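You operate a simulated robot arm through the tools that you are given. There is no shell and no other tool. Be economical: measure what you need, move in short steps, check, and stop when the job is done.

The job below is to be done with a simulated robot arm. You get a single attempt, and the scene is never put back.

## Task
Take the wooden wedge from the workbench and leave it on the white check sheet.
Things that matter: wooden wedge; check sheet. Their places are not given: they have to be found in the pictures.

It is judged by the outcome, as a careful person would: the job done as asked, and still so three seconds after it is handed in. It fails if anything else is knocked over, pushed out of place, dropped, spilled or broken.

## Robot
A 7-joint arm with a two-finger parallel gripper, fixed in place. Base frame: the origin is at the foot of the arm, x ahead of it, y to its left, z up; the work surface is at about z = 850. Lengths are in mm, angles in rad, forces in N, time in s.
With the tool pointing down near the work surface it reaches from about 240 to 680 mm from the base axis. Its first joint turns from -1.152 to 1.152 rad. Payload 2.4 kg.
Tool frame: the origin (TCP) lies between the finger pads and is the grasp point; the fingertips stand 30 mm ahead of it; z points along the fingers, y is the line along which they close. Largest opening 94 mm; finger width 28, thickness 10; the body of the gripper, 50 by 96 mm, starts 55 mm behind the TCP.
Orientation is told as [roll, pitch, yaw] about the base's x, y, z axes, in that order, counted from this pose: with the fingers straight down and closing along the base's y, the tool's x points along the base's -x, its y along +y and its z along -z.

## Interface
- The arm moves only by the tool apply_moves. Its argument "commands" is text: rows parted by semicolons, each of 5 numbers parted by spaces: the opening, from 0 (shut) to 1 (fully open), then the shift along the tool's x, y, z in mm, then the turn about the tool's z in rad. In form: jaw tx ty tz twist; .... A call has 1 to 12 rows; each row shifts and turns the commanded pose from where the row before left it, along the tool's axes as they then stand. A row lasts 0.2 s, in which the tool goes at most 50 mm and 0.15 rad; a call with a longer step from one row to the next is refused whole, and so is a gripper value outside its range. Where a pose cannot be reached the arm comes as near as it can. A force on the tool above 40 N (or 10 N above the force at the start of the call, whichever is more), or a blocked arm, ends the call early, and 0.2 s more pass. Each finger travels about 153 mm/s and halts on what it meets, pressing with about 30 N; the grip force reading is that of the motor and also rises with nothing between the fingers. The clock runs only during rows and for 0.2 s after the last one: add rows that do not move to give the fingers time. It gives the time, the measured TCP pose, the force on the tool (base axes), the opening and the grip force at its end, in the units of the frame above (readings bear some noise).
- Cameras (640 x 400 px; columns grow to the right, rows downward): "scene" is fixed at [52, 501.7, 1428.8]; the picture's right is [-0.47, -0.88, 0.00], its down [-0.63, 0.33, -0.70] and it looks along [0.62, -0.33, -0.71] (base axes); focal length 359 px, centre (320, 200). "wrist" rides on the gripper at [-37, 0, -58] in the tool frame; the picture's right is [0.00, -1.00, 0.00], its down [0.97, 0.00, -0.24] and it looks along [0.24, 0.00, 0.97] (tool axes); focal length 218 px, centre (320, 200).
- camera(camera): a new picture of that camera. No time passes.
- probe_pixels(camera, pixels): for up to 12 pixels [column, row] of the newest picture of that camera ("zoom" is the newest enlarged one), the place [x, y, z] in the base frame of the surface seen there, good to about 3 mm. No time passes.
- inspect(camera, box): a new picture of the part [left, top, right, bottom] of that camera's present view, enlarged. No time passes.
- finish_job(): hands the job in; it is judged then, once.

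Work in short steps. Measure before you move; look again where a grasp or a placing could have gone wrong, and mend it. You have 60 turns and 30 pictures in all, those below and enlarged ones among them. Open the gripper and draw the arm clear of the work before you hand the job in, unless the task says otherwise; then end with one line.

The tools are called after "Emit:" by a JSON object that holds its "api" and its "payload". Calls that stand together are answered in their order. apply_moves: Moves the arm, as the interface text tells. Its arguments: {"type":"object","properties":{"commands":{"type":"string"}},"required":["commands"]} The other tools are called the same way: camera (camera) takes a picture; probe_pixels (camera, pixels) gives the place of the surface under pixels of a picture; inspect (camera, box) takes an enlarged picture of a part of a camera's view; finish_job () hands the job in.

At the start:

```text
t: 0.0
eef_pos: [378.8, 48.3, 1109.4]
ee_rot: [0.0, -0.001, 0.0]
force: [0.6, 0.2, -0.1]
grip_width: 94.2
finger_force: 0.1
```

scene: 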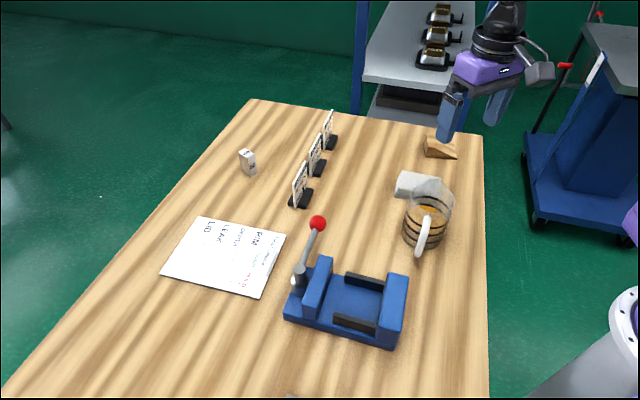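
wrist: 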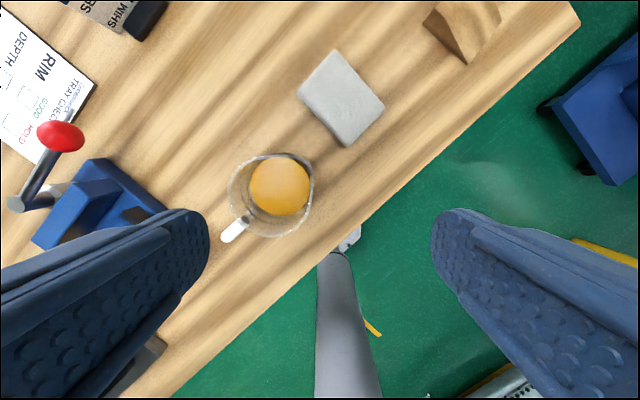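

The wedge appears at about (440,148) in the scene picture and (465,28) in the wrist one; the sheet is near (225,256). I enlarge both areas.

Emit:
{"api": "inspect", "payload": {"camera": "scene", "box": [380, 100, 500, 175]}}

Emit:
{"api": "probe_pixels", "payload": {"camera": "scene", "pixels": [[200, 219], [285, 236], [260, 298], [164, 273], [225, 256], [318, 222], [320, 262], [300, 190], [425, 225], [415, 185], [248, 160], [315, 160]]}}

Emit:
{"api": "inspect", "payload": {"camera": "wrist", "box": [400, 0, 528, 80]}}

```text
5.33 times, centred on (440, 138) of scene
```

zoom: 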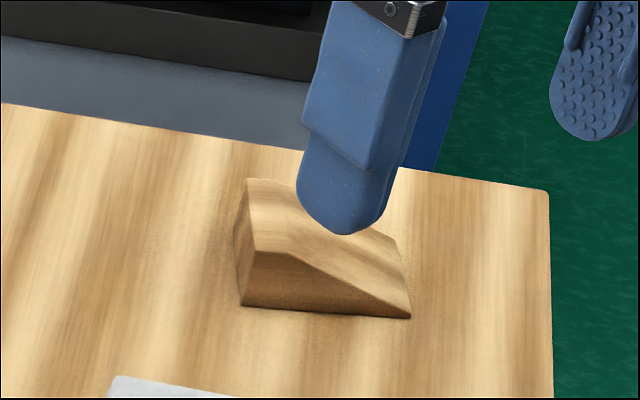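

```text
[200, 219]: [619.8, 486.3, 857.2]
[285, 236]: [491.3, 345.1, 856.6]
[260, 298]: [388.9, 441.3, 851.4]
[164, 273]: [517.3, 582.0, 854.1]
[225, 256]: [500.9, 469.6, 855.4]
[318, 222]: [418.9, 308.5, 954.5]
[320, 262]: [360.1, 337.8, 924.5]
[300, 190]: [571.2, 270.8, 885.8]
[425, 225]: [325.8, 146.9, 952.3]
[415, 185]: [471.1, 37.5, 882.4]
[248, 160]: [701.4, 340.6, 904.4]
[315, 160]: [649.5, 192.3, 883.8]
```

```text
5.00 times, centred on (464, 40) of wrist
```

zoom: 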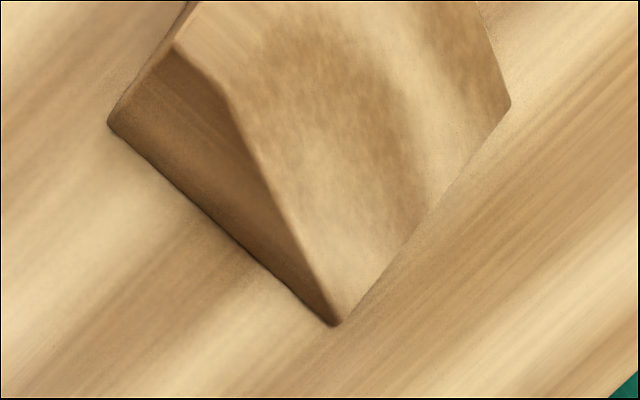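

The zoomed wrist view shows the wedge corners at (110,122), (335,325), (510,103) and the ridge at (180,45)-(230,95). I probe these to get its geometry.

Emit:
{"api": "probe_pixels", "payload": {"camera": "zoom", "pixels": [[112, 123], [335, 323], [507, 103], [182, 52], [230, 100], [192, 8], [440, 5], [330, 150], [200, 150], [100, 250], [250, 20], [478, 8]]}}

```text
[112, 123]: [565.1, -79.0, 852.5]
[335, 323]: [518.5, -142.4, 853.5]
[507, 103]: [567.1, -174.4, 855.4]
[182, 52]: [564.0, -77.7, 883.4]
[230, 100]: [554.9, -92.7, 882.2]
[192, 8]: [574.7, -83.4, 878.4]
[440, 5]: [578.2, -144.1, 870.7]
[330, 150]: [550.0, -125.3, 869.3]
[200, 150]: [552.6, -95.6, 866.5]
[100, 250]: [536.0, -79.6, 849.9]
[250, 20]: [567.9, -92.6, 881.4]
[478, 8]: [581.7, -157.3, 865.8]
```

The wedge is about 79 x 58 mm and 33 mm high. Its length runs along (-0.575,-0.818) from the thick end at (565,-79), so I'll grasp across the width near (573,-118) with yaw about +0.958. I go above it first.

Emit:
{"api": "apply_moves", "payload": {"commands": "1 -32.4 -27.7 0 0;1 -32.4 -27.7 0 0;1 -32.4 -27.7 0 0;1 -32.4 -27.7 0 0;1 -32.4 -27.7 0 0;1 -32.4 -27.7 0 0"}}

Emit:
{"api": "apply_moves", "payload": {"commands": "1 0 0 20 -0.137;1 0 0 20 -0.137;1 0 0 20 -0.137;1 0 0 20 -0.137;1 0 0 20 -0.137;1 0 0 20 -0.137;1 0 0 0 -0.136;1 0 0 0 0"}}

Emit:
{"api": "camera", "payload": {"camera": "wrist"}}

```text
t: 1.4
eef_pos: [575.5, -118.3, 1110.6]
ee_rot: [0.001, 0.0, 0.001]
force: [0.3, 0.2, -0.1]
grip_width: 93.9
finger_force: 0.0
```

```text
t: 3.2
eef_pos: [574.4, -119.5, 990.0]
ee_rot: [0.0, 0.0, 0.958]
force: [-0.1, 0.2, 0.5]
grip_width: 93.9
finger_force: 0.1
```

```text
25 pictures are left
```

wrist: 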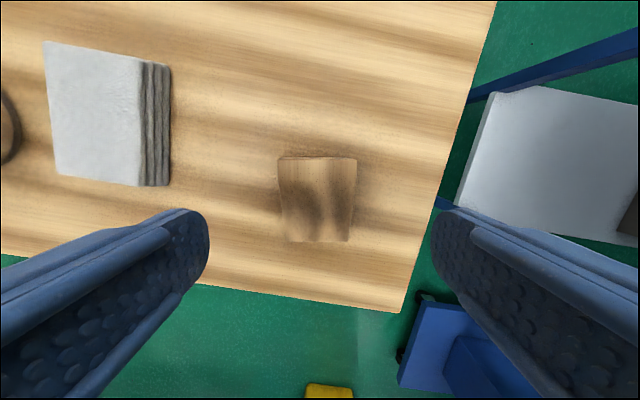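

The wedge shows at columns 280-355, square to the jaws. I probe its corners to fine-tune.

Emit:
{"api": "probe_pixels", "payload": {"camera": "wrist", "pixels": [[281, 160], [354, 161], [291, 237], [345, 238], [318, 160], [318, 172], [318, 200], [282, 185], [353, 185]]}}

```text
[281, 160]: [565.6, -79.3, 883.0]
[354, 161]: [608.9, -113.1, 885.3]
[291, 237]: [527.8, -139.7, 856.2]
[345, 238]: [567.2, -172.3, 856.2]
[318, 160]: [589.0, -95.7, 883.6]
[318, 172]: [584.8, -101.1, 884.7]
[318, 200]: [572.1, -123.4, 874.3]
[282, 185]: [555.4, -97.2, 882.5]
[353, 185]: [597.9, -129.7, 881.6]
```

The centre sits about 2-3 mm along tool +y. I correct for that and descend to z≈885.

Emit:
{"api": "apply_moves", "payload": {"commands": "1 0 2.5 35 0;1 0 0 30 0;1 0 0 25 0;1 0 0 14.5 0;1 0 0 0 0"}}

Emit:
{"api": "apply_moves", "payload": {"commands": "0.5 0 0 0 0;0.4 0 0 0 0;0.3 0 0 0 0;0.3 0 0 0 0"}}

```text
t: 4.4
eef_pos: [573.2, -117.7, 884.9]
ee_rot: [0.0, 0.0, 0.959]
force: [0.5, 0.9, -0.1]
grip_width: 94.2
finger_force: 0.0
```

```text
t: 5.4
eef_pos: [572.7, -117.1, 885.7]
ee_rot: [0.0, 0.0, 0.96]
force: [-0.6, -0.6, 0.5]
grip_width: 63.2
finger_force: 29.9
```

The fingers halted at 63 mm with 30 N, so they're on the wedge. I lift a little and look.

Emit:
{"api": "apply_moves", "payload": {"commands": "0 0 0 0 0;0 0 0 -15 0;0 0 0 -25 0;0 0 0 -40 0;0 0 0 -40 0;0 0 0 0 0"}}

Emit:
{"api": "camera", "payload": {"camera": "wrist"}}

Emit:
{"api": "camera", "payload": {"camera": "scene"}}

```text
t: 6.8
eef_pos: [571.7, -116.0, 1004.6]
ee_rot: [0.001, 0.0, 0.957]
force: [-0.2, -1.9, -0.2]
grip_width: 0.0
finger_force: 30.1
```

```text
24 pictures are left
```

wrist: 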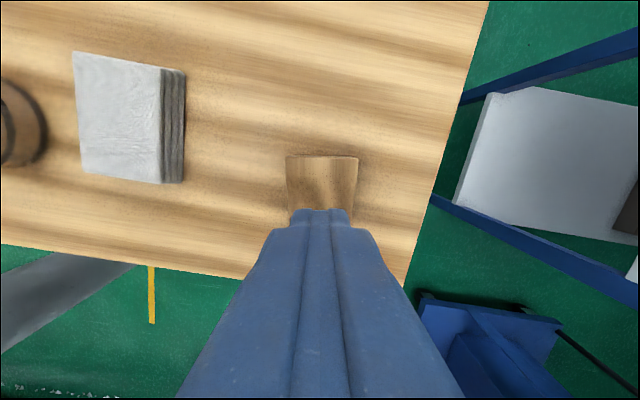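

```text
23 pictures are left
```

scene: 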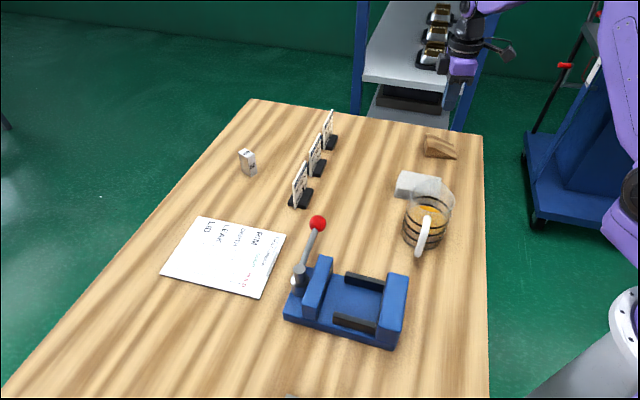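

The jaws shut to 0 and the wedge is still on the bench, so it slipped out. I open, back off and look at its shape and new pose more closely.

Emit:
{"api": "apply_moves", "payload": {"commands": "1 0 0 -30 0;1 0 0 -20 0;1 0 0 0 0"}}

Emit:
{"api": "inspect", "payload": {"camera": "wrist", "box": [256, 130, 384, 210]}}

Emit:
{"api": "inspect", "payload": {"camera": "scene", "box": [408, 126, 472, 166]}}

Emit:
{"api": "probe_pixels", "payload": {"camera": "zoom", "pixels": [[175, 310], [175, 230], [260, 320], [470, 330], [470, 310], [185, 110], [300, 110], [250, 220]]}}

```text
t: 7.6
eef_pos: [572.7, -117.2, 1056.8]
ee_rot: [0.001, 0.0, 0.959]
force: [-0.1, -0.5, -0.6]
grip_width: 93.9
finger_force: 0.1
```

```text
5.00 times, centred on (320, 170) of wrist
```

zoom: 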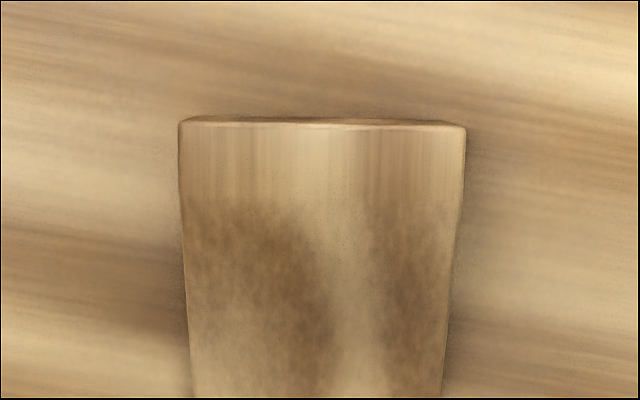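

```text
10.00 times, centred on (440, 146) of scene
```

zoom: 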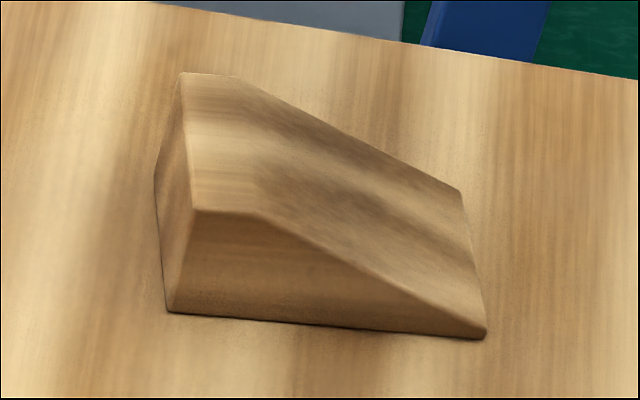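

```text
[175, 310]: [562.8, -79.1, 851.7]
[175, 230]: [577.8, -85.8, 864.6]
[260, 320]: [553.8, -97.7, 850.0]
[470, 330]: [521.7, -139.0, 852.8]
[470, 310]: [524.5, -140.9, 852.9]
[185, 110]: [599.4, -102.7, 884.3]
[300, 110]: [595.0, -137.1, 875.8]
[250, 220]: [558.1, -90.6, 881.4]
```

The wedge hasn't moved and its sides are vertical, about 60 mm apart. The first grip probably only touched with the rounded fingertips, so I go lower (TCP ≈ 881) and 5 mm nearer the thick end, then close before lifting.

Emit:
{"api": "apply_moves", "payload": {"commands": "1 -5 0 40 0;1 0 0 45 0;1 0 0 45 0;1 0 0 30 0;1 0 0 12 0;1 0 0 3.5 0;1 0 0 0 0"}}

Emit:
{"api": "apply_moves", "payload": {"commands": "0.6 0 0 0 0;0.5 0 0 0 0;0 0 0 0 0;0 0 0 0 0;0 0 0 0 0"}}

Emit:
{"api": "camera", "payload": {"camera": "wrist"}}

Emit:
{"api": "inspect", "payload": {"camera": "scene", "box": [392, 106, 488, 166]}}

```text
t: 9.2
eef_pos: [575.7, -113.1, 879.3]
ee_rot: [-0.001, 0.0, 0.958]
force: [-5.0, 0.2, 25.0]
grip_width: 93.9
finger_force: 0.1
```

```text
t: 10.4
eef_pos: [575.7, -111.8, 880.0]
ee_rot: [-0.001, -0.002, 0.96]
force: [-3.5, 10.1, 36.5]
grip_width: 63.2
finger_force: 30.0
```

```text
20 pictures are left
```

wrist: 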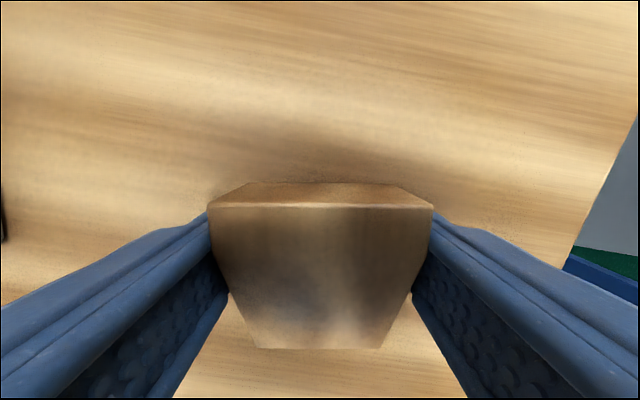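

```text
6.67 times, centred on (440, 136) of scene
```

zoom: 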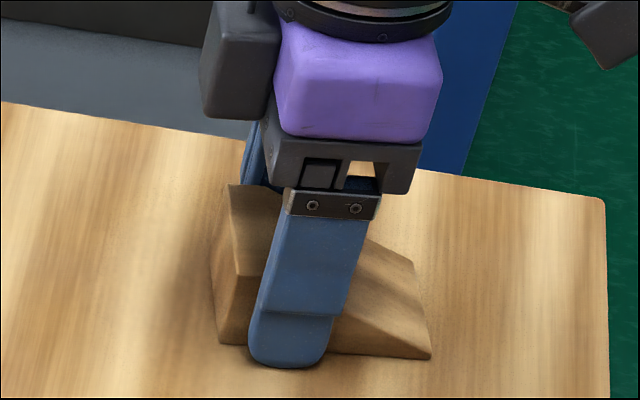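

The grip looks square (wedge between the pads at columns 210-430), but the tips press on the bench. I raise very slowly and read.

Emit:
{"api": "apply_moves", "payload": {"commands": "0 0 0 -2 0;0 0 0 -2 0;0 0 0 -2 0;0 0 0 0 0"}}

Emit:
{"api": "apply_moves", "payload": {"commands": "0 0 0 -3 0;0 0 0 -3 0;0 0 0 0 0;0 0 0 0 0"}}

Emit:
{"api": "inspect", "payload": {"camera": "scene", "box": [392, 106, 488, 166]}}

```text
t: 11.4
eef_pos: [574.9, -113.3, 885.3]
ee_rot: [-0.001, 0.0, 0.959]
force: [-0.4, 0.2, -0.4]
grip_width: 63.1
finger_force: 30.2
```

```text
t: 12.4
eef_pos: [574.3, -112.9, 892.9]
ee_rot: [-0.001, -0.001, 0.959]
force: [0.8, 0.1, -1.0]
grip_width: 63.1
finger_force: 30.3
```

```text
6.67 times, centred on (440, 136) of scene
```

zoom: 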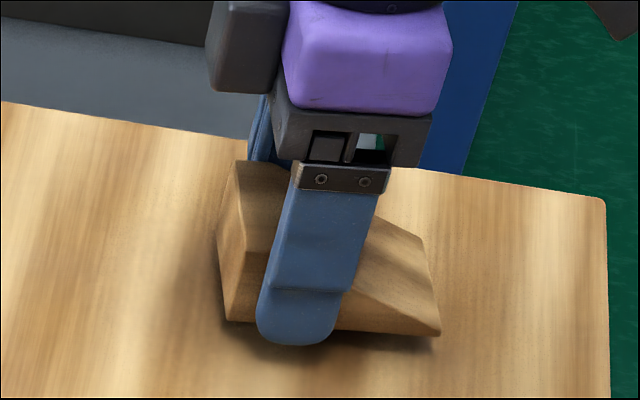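

The wedge is lifted clear of the bench (its bottom edge rose from row 345 to 322), still level and held at 63.1 mm. I keep raising gently.

Emit:
{"api": "apply_moves", "payload": {"commands": "0 0 0 -4 0;0 0 0 -6 0;0 0 0 -8 0;0 0 0 -8 0;0 0 0 -8 0;0 0 0 -6 0;0 0 0 -3 0;0 0 0 0 0"}}

Emit:
{"api": "camera", "payload": {"camera": "wrist"}}

```text
t: 14.2
eef_pos: [576.0, -112.6, 935.8]
ee_rot: [0.0, 0.001, 0.958]
force: [0.3, -0.5, -0.7]
grip_width: 63.5
finger_force: 29.6
```

```text
17 pictures are left
```

wrist: 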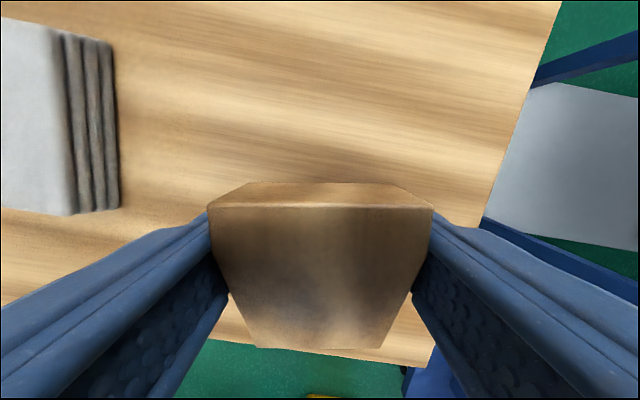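

The wedge sits in the fingers exactly as before, so the grip holds. I raise it to about 1040 to clear the stands and the lever.

Emit:
{"api": "apply_moves", "payload": {"commands": "0 0 0 -5 0;0 0 0 -8 0;0 0 0 -11 0;0 0 0 -12 0;0 0 0 -12 0;0 0 0 -12 0;0 0 0 -12 0;0 0 0 -12 0;0 0 0 -10 0;0 0 0 -7 0;0 0 0 -3 0;0 0 0 0 0"}}

```text
t: 16.8
eef_pos: [575.5, -113.0, 1040.6]
ee_rot: [0.0, -0.001, 0.959]
force: [0.2, 0.0, -0.4]
grip_width: 63.0
finger_force: 30.2
```

Held firmly at z=1040. I now carry it toward the sheet (TCP target about (492,452)) in gently ramped steps.

Emit:
{"api": "apply_moves", "payload": {"commands": "0 -4.4 4.1 0 0;0 -8.7 8.2 0 0;0 -13.1 12.4 0 0;0 -17.4 16.5 0 0;0 -17.4 16.5 0 0;0 -17.4 16.5 0 0;0 -17.4 16.5 0 0;0 -17.4 16.5 0 0;0 -17.4 16.5 0 0;0 -13.1 12.4 0 0;0 -8.7 8.2 0 0;0 -4.4 4.1 0 0"}}

Emit:
{"api": "apply_moves", "payload": {"commands": "0 -4.4 4.1 0 0;0 -8.7 8.2 0 0;0 -13.1 12.4 0 0;0 -17.4 16.5 0 0;0 -17.4 16.5 0 0;0 -17.4 16.5 0 0;0 -17.4 16.5 0 0;0 -17.4 16.5 0 0;0 -17.4 16.5 0 0;0 -13.1 12.4 0 0;0 -8.7 8.2 0 0;0 -4.4 4.1 0 0"}}

Emit:
{"api": "camera", "payload": {"camera": "scene"}}

```text
t: 19.4
eef_pos: [546.1, 102.1, 1038.3]
ee_rot: [-0.002, 0.001, 0.958]
force: [-0.6, 0.4, -0.9]
grip_width: 63.2
finger_force: 30.1
```

```text
t: 22.0
eef_pos: [513.4, 316.5, 1039.8]
ee_rot: [-0.001, 0.001, 0.958]
force: [0.2, -0.6, -1.2]
grip_width: 63.5
finger_force: 30.6
```

```text
16 pictures are left
```

scene: 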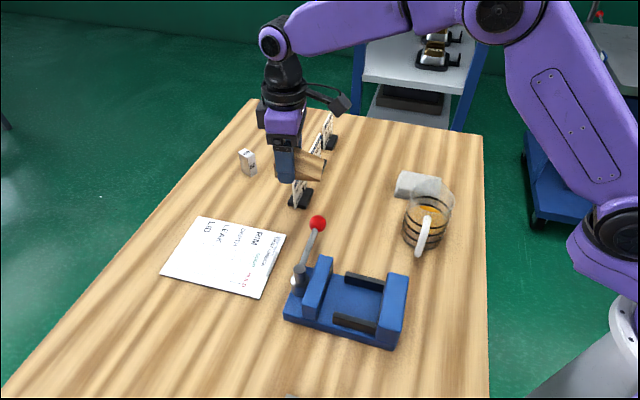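

The wedge is still held at TCP (513,317). I do the last leg, about 137 mm.

Emit:
{"api": "apply_moves", "payload": {"commands": "0 -3.9 3.8 0 0;0 -7.9 7.6 0 0;0 -11.8 11.4 0 0;0 -13.8 13.3 0 0;0 -13.8 13.3 0 0;0 -13.8 13.3 0 0;0 -13.8 13.3 0 0;0 -9.9 9.5 0 0;0 -5.9 5.7 0 0;0 -4 3.8 0 0;0 0 0 0 0"}}

Emit:
{"api": "camera", "payload": {"camera": "wrist"}}

Emit:
{"api": "camera", "payload": {"camera": "scene"}}

```text
t: 24.4
eef_pos: [491.3, 450.3, 1038.0]
ee_rot: [0.001, 0.001, 0.959]
force: [-0.4, -0.2, -0.9]
grip_width: 63.4
finger_force: 30.1
```

```text
15 pictures are left
```

wrist: 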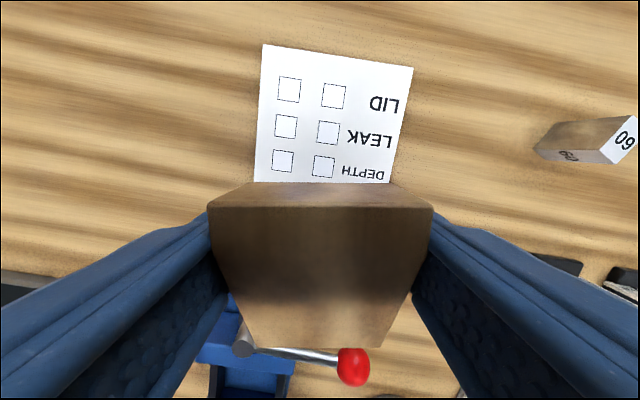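

```text
14 pictures are left
```

scene: 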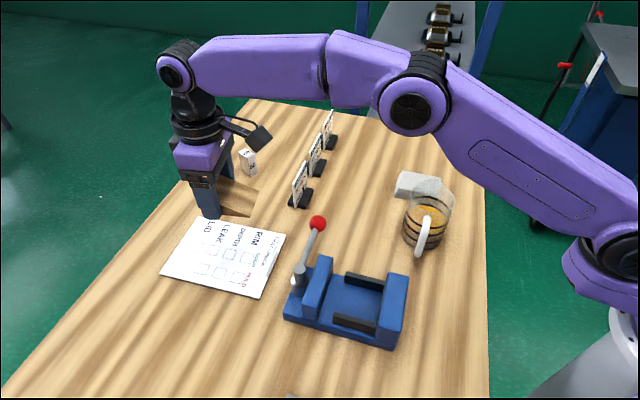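

The sheet is straight below, with its far corners at (264,45) and (413,66) in the wrist view. I probe these before lowering.

Emit:
{"api": "probe_pixels", "payload": {"camera": "wrist", "pixels": [[266, 49], [410, 69], [256, 178], [389, 179], [210, 208], [430, 208], [262, 345], [378, 345]]}}

```text
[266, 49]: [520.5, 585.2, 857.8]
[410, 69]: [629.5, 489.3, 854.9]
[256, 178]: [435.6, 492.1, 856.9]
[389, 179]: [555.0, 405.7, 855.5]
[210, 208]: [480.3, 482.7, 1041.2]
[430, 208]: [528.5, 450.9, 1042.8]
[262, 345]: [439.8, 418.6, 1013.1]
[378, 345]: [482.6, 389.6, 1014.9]
```

The wedge centre is about (483,436), well inside the sheet, whose surface reads z≈854-856. The wedge bottom is about 30 below the TCP, so I lower to ≈ 892.

Emit:
{"api": "apply_moves", "payload": {"commands": "0 0 0 6 0;0 0 0 12 0;0 0 0 17 0;0 0 0 18 0;0 0 0 18 0;0 0 0 18 0;0 0 0 18 0;0 0 0 16 0;0 0 0 12 0;0 0 0 7 0;0 0 0 3 0;0 0 0 0 0"}}

Emit:
{"api": "inspect", "payload": {"camera": "scene", "box": [152, 180, 312, 280]}}

```text
t: 27.0
eef_pos: [491.0, 450.0, 894.0]
ee_rot: [0.001, -0.002, 0.958]
force: [0.0, 0.3, -0.2]
grip_width: 63.4
finger_force: 29.8
```

```text
4.00 times, centred on (232, 230) of scene
```

zoom: 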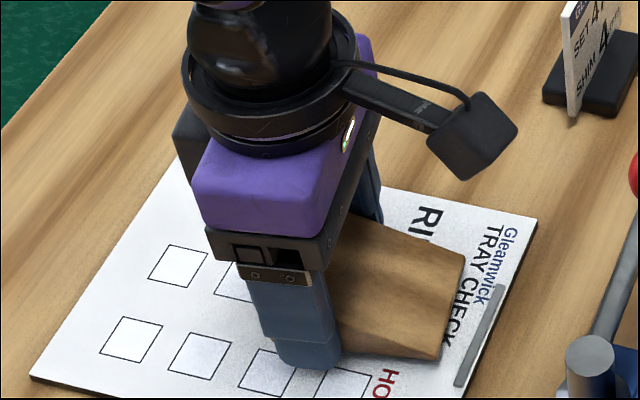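

The wedge is just above the sheet. A grey strip lies near its thin end at zoom (480,335), so I shift 6 mm away from it and lower in small steps to contact.

Emit:
{"api": "apply_moves", "payload": {"commands": "0 -3 0 0 0;0 -3 0 1 0;0 0 0 2 0;0 0 0 2 0;0 0 0 0 0"}}

Emit:
{"api": "inspect", "payload": {"camera": "scene", "box": [152, 210, 312, 310]}}

```text
t: 28.2
eef_pos: [493.8, 454.6, 887.6]
ee_rot: [-0.001, 0.0, 0.959]
force: [0.7, 0.0, -0.3]
grip_width: 63.2
finger_force: 30.6
```

```text
4.00 times, centred on (232, 260) of scene
```

zoom: 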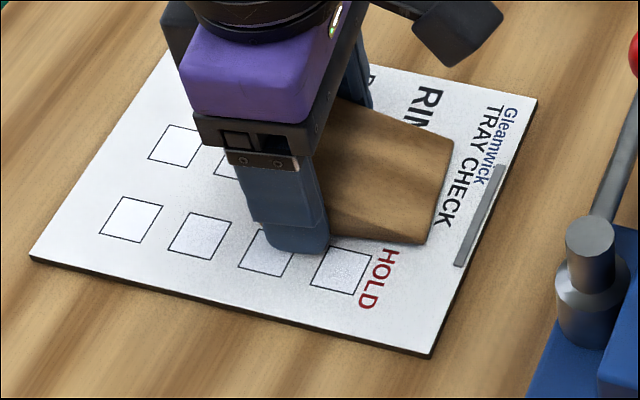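

The wedge is nearly down and the strip is clear. I go on in 1 mm steps and watch the force.

Emit:
{"api": "apply_moves", "payload": {"commands": "0 0 0 1 0;0 0 0 1 0;0 0 0 0 0"}}

```text
t: 29.0
eef_pos: [495.7, 455.1, 887.0]
ee_rot: [0.0, 0.0, 0.958]
force: [0.9, -0.7, -0.5]
grip_width: 63.1
finger_force: 29.9
```

Emit:
{"api": "apply_moves", "payload": {"commands": "0 0 0 1 0;0 0 0 1 0;0 0 0 0 0"}}

```text
t: 29.8
eef_pos: [495.5, 454.6, 885.1]
ee_rot: [-0.001, -0.002, 0.959]
force: [-3.5, -3.5, 14.5]
grip_width: 63.2
finger_force: 30.4
```

Contact shows at 14.5 N. I ease up 1 mm so the fingertips don't drag the sheet, then open.

Emit:
{"api": "apply_moves", "payload": {"commands": "0 0 0 -1 0;0.7 0 0 0 0;0.8 0 0 0 0;0.95 0 0 0 0;0.95 0 0 0 0"}}

Emit:
{"api": "camera", "payload": {"camera": "wrist"}}

```text
t: 31.0
eef_pos: [497.0, 453.6, 885.8]
ee_rot: [0.001, -0.001, 0.957]
force: [5.4, -3.7, 12.9]
grip_width: 87.1
finger_force: 0.0
```

```text
11 pictures are left
```

wrist: 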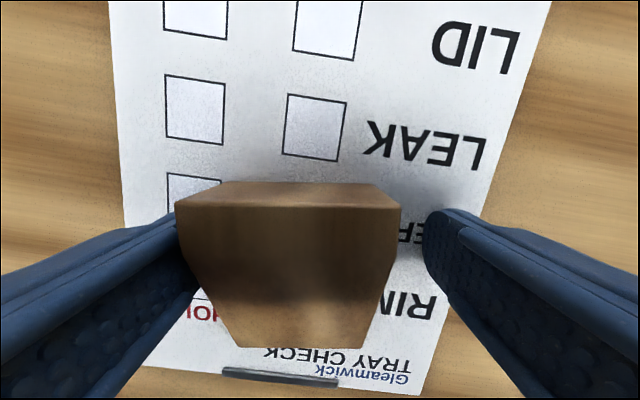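

The wedge is released on the sheet, but the left finger is still near its side and the tool reads 13 N. I ease up, shift the tool a little toward the left (+y), and open fully.

Emit:
{"api": "apply_moves", "payload": {"commands": "0.95 0 0 -1 0;0.95 0 0 -1 0;1 0 2 0 0;1 0 3 0 0;1 0 0 0 0"}}

Emit:
{"api": "camera", "payload": {"camera": "wrist"}}

```text
t: 32.2
eef_pos: [491.4, 457.1, 885.7]
ee_rot: [0.0, 0.0, 0.958]
force: [-0.5, 0.5, -0.1]
grip_width: 94.0
finger_force: 0.1
```

```text
10 pictures are left
```

wrist: 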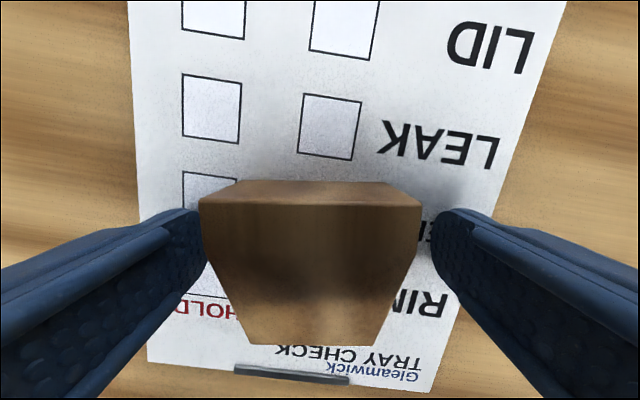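

The force is gone and both fingers are clear of the wedge. I rise slowly, then faster.

Emit:
{"api": "apply_moves", "payload": {"commands": "1 0 2 -2 0;1 0 0 -5 0;1 0 0 -10 0;1 0 0 -20 0;1 0 0 -30 0;1 0 0 -35 0;1 0 0 -35 0;1 0 0 -20 0;1 0 0 0 0"}}

Emit:
{"api": "apply_moves", "payload": {"commands": "1 25 -25 0 0;1 30 -30 0 0;1 30 -30 0 0;1 30 -30 0 0;1 30 -30 0 0;1 30 -30 0 0;1 25 -25 0 0;1 0 0 0 0"}}

Emit:
{"api": "camera", "payload": {"camera": "scene"}}

Emit:
{"api": "inspect", "payload": {"camera": "scene", "box": [152, 210, 312, 310]}}

```text
t: 34.2
eef_pos: [491.3, 460.1, 1046.6]
ee_rot: [0.0, 0.001, 0.957]
force: [0.1, 0.0, 0.6]
grip_width: 94.0
finger_force: 0.1
```

```text
t: 36.0
eef_pos: [536.9, 180.1, 1043.6]
ee_rot: [0.0, 0.001, 0.959]
force: [0.1, -0.2, -1.0]
grip_width: 93.9
finger_force: 0.1
```

```text
9 pictures are left
```

scene: 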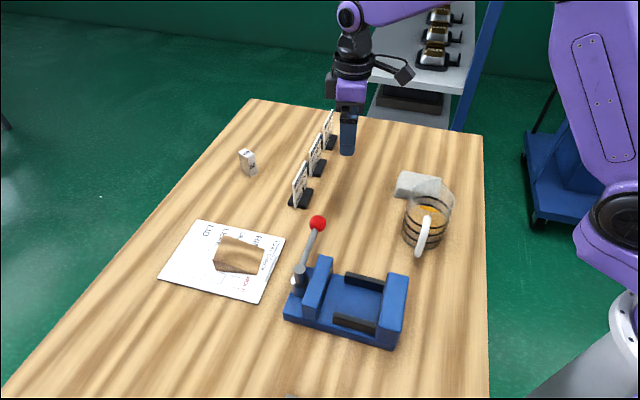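

```text
4.00 times, centred on (232, 260) of scene
```

zoom: 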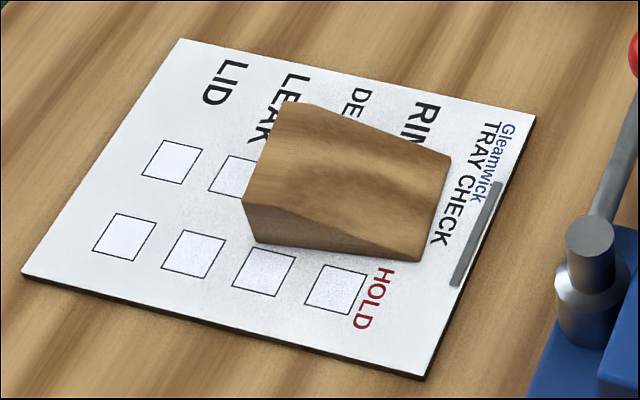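

The wedge is flat on the sheet, but the sheet seems to have slid a few mm as the fingers opened. Its corner was at (285,236) and is now lower. I measure the shift.

Emit:
{"api": "probe_pixels", "payload": {"camera": "zoom", "pixels": [[182, 44], [529, 118], [424, 372], [28, 272], [270, 170], [260, 235], [420, 255], [448, 160], [424, 384], [223, 330], [223, 322]]}}

Emit:
{"api": "inspect", "payload": {"camera": "scene", "box": [152, 210, 312, 310]}}

```text
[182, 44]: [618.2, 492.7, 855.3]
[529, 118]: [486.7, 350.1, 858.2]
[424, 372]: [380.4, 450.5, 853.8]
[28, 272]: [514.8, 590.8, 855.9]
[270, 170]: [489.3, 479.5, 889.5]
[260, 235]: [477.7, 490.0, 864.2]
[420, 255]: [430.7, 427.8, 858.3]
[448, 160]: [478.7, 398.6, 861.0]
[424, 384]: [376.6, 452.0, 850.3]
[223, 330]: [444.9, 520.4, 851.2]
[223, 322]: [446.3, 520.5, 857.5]
```

```text
4.00 times, centred on (232, 260) of scene
```

zoom: 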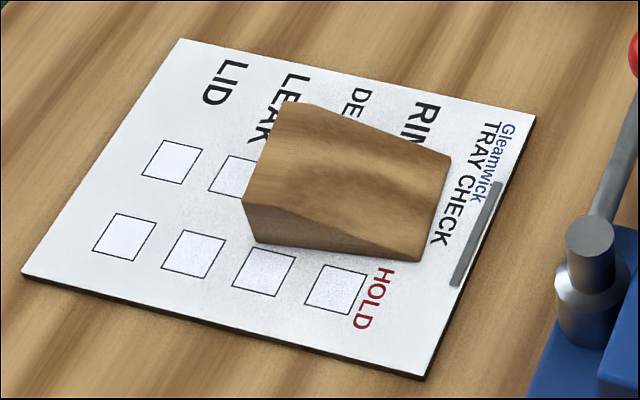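

The sheet slid about 8 mm toward (-x,+y), carried along as the fingers opened. I'll nudge it back with closed fingers against its outer edge. First I go high over (393,507), turned square to that edge.

Emit:
{"api": "apply_moves", "payload": {"commands": "0 -20.6 34 0 0;0 -20.6 34 0 0;0 -20.6 34 0 0;0 -20.6 34 0 0;0 -20.6 34 0 0;0 -20.6 34 0 0;0 -20.6 34 0 0;0 -20.6 34 0 0;0 -20.6 34 0 0;0 0 0 0 0.125;0 0 0 0 0"}}

Emit:
{"api": "camera", "payload": {"camera": "wrist"}}

```text
t: 38.4
eef_pos: [394.0, 507.5, 1044.8]
ee_rot: [0.001, -0.001, 0.831]
force: [0.6, 0.6, -0.5]
grip_width: 0.1
finger_force: 30.4
```

```text
6 pictures are left
```

wrist: 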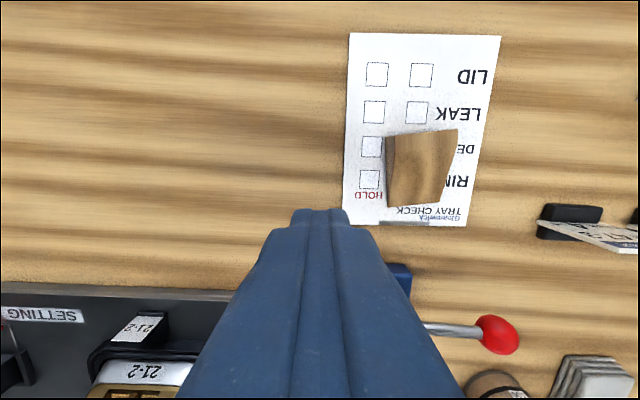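

The TCP projects to about (320,179) on bare bench, some 25 mm left of the sheet's edge (column ~345). I lower beside it.

Emit:
{"api": "apply_moves", "payload": {"commands": "0 0 0 30 0;0 0 0 35 0;0 0 0 35 0;0 0 0 30 0;0 0 0 18 0;0 0 0 8 0;0 0 0 4 0;0 0 0 0 0"}}

Emit:
{"api": "inspect", "payload": {"camera": "scene", "box": [152, 230, 312, 330]}}

```text
t: 40.2
eef_pos: [395.4, 508.0, 883.4]
ee_rot: [0.001, 0.001, 0.832]
force: [-0.4, 0.6, -0.5]
grip_width: 0.1
finger_force: 30.2
```

```text
4.00 times, centred on (232, 280) of scene
```

zoom: 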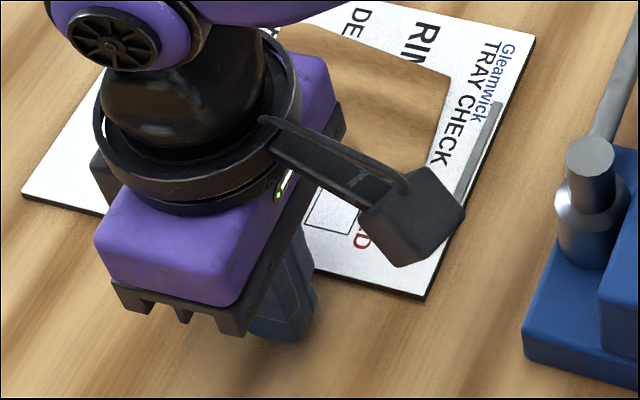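

The fingers are beside the edge. I lower 1 mm and push along tool -y in small steps toward the original edge line.

Emit:
{"api": "apply_moves", "payload": {"commands": "0 0 0 1 0;0 0 -6 0 0;0 0 -6 0 0;0 0 -3 0 0;0 0 -2 0 0;0 0 -2 0 0;0 0 0 0 0"}}

Emit:
{"api": "apply_moves", "payload": {"commands": "0 0 -2 0 0;0 0 -2 0 0;0 0 -1.5 0 0;0 0 -1 0 0;0 0 0 0 0"}}

Emit:
{"api": "inspect", "payload": {"camera": "scene", "box": [152, 210, 312, 310]}}

Emit:
{"api": "probe_pixels", "payload": {"camera": "zoom", "pixels": [[529, 106], [422, 360]]}}

```text
t: 41.8
eef_pos: [409.4, 495.6, 883.2]
ee_rot: [0.001, 0.001, 0.833]
force: [-1.7, 1.2, 1.3]
grip_width: 0.0
finger_force: 30.5
```

```text
t: 43.0
eef_pos: [414.2, 490.7, 883.1]
ee_rot: [-0.001, 0.0, 0.832]
force: [-0.3, 0.5, -0.3]
grip_width: 0.0
finger_force: 30.3
```

```text
4.00 times, centred on (232, 260) of scene
```

zoom: 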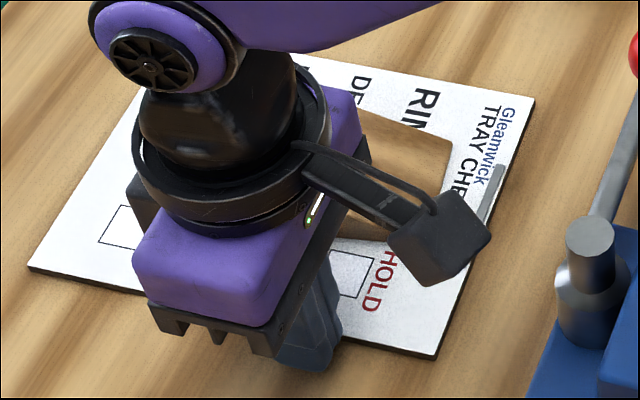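

```text
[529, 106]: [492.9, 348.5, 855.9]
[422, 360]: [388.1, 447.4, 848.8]
```

The sheet corners are now at (535,98), (435,357) and (28,266), against (537,100), (430,355) and (30,258) before, so it's back within about 2 mm. I back off, rise and clear away.

Emit:
{"api": "apply_moves", "payload": {"commands": "0 0 5 0 0;0 0 10 0 0;0 0 10 -5 0;0 0 0 -30 0;0 0 0 -40 0;0 0 0 -40 0;0 0 0 -40 0;0 0 0 -10 0;0 0 0 0 0"}}

Emit:
{"api": "apply_moves", "payload": {"commands": "1 20.6 -34 0 0;1 20.6 -34 0 0;1 20.6 -34 0 0;1 20.6 -34 0 0;1 20.6 -34 0 0;1 20.6 -34 0 0;1 20.6 -34 0 0;1 20.6 -34 0 0;1 20.6 -34 0 0;1 0 0 0 0"}}

Emit:
{"api": "camera", "payload": {"camera": "scene"}}

Emit:
{"api": "inspect", "payload": {"camera": "scene", "box": [152, 210, 312, 310]}}

```text
t: 45.0
eef_pos: [397.1, 506.3, 1048.9]
ee_rot: [-0.001, 0.001, 0.832]
force: [0.7, -0.2, -0.7]
grip_width: 0.0
finger_force: 30.1
```

```text
t: 47.2
eef_pos: [497.5, 164.5, 1050.0]
ee_rot: [0.0, 0.001, 0.831]
force: [-0.1, 0.8, 0.4]
grip_width: 94.0
finger_force: 0.1
```

```text
3 pictures are left
```

scene: 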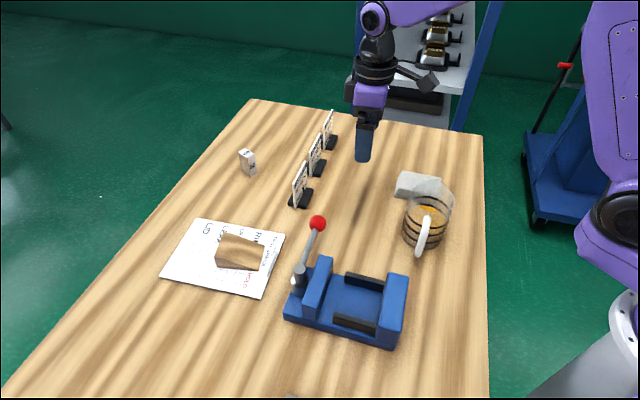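

```text
4.00 times, centred on (232, 260) of scene
```

zoom: 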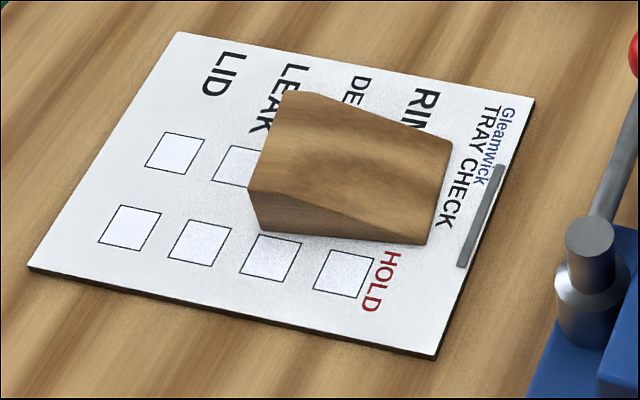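

The wedge rests flat and wholly on the sheet, the sheet is back in place, and nothing else has moved. The gripper is open and clear, so I hand it in.

Emit:
{"api": "finish_job", "payload": {}}

```text
The job is handed in.
```

The wooden wedge is lying flat on the white check sheet; the sheet slid about 8 mm as I let go, and I nudged it back to within about 2 mm of where it was.
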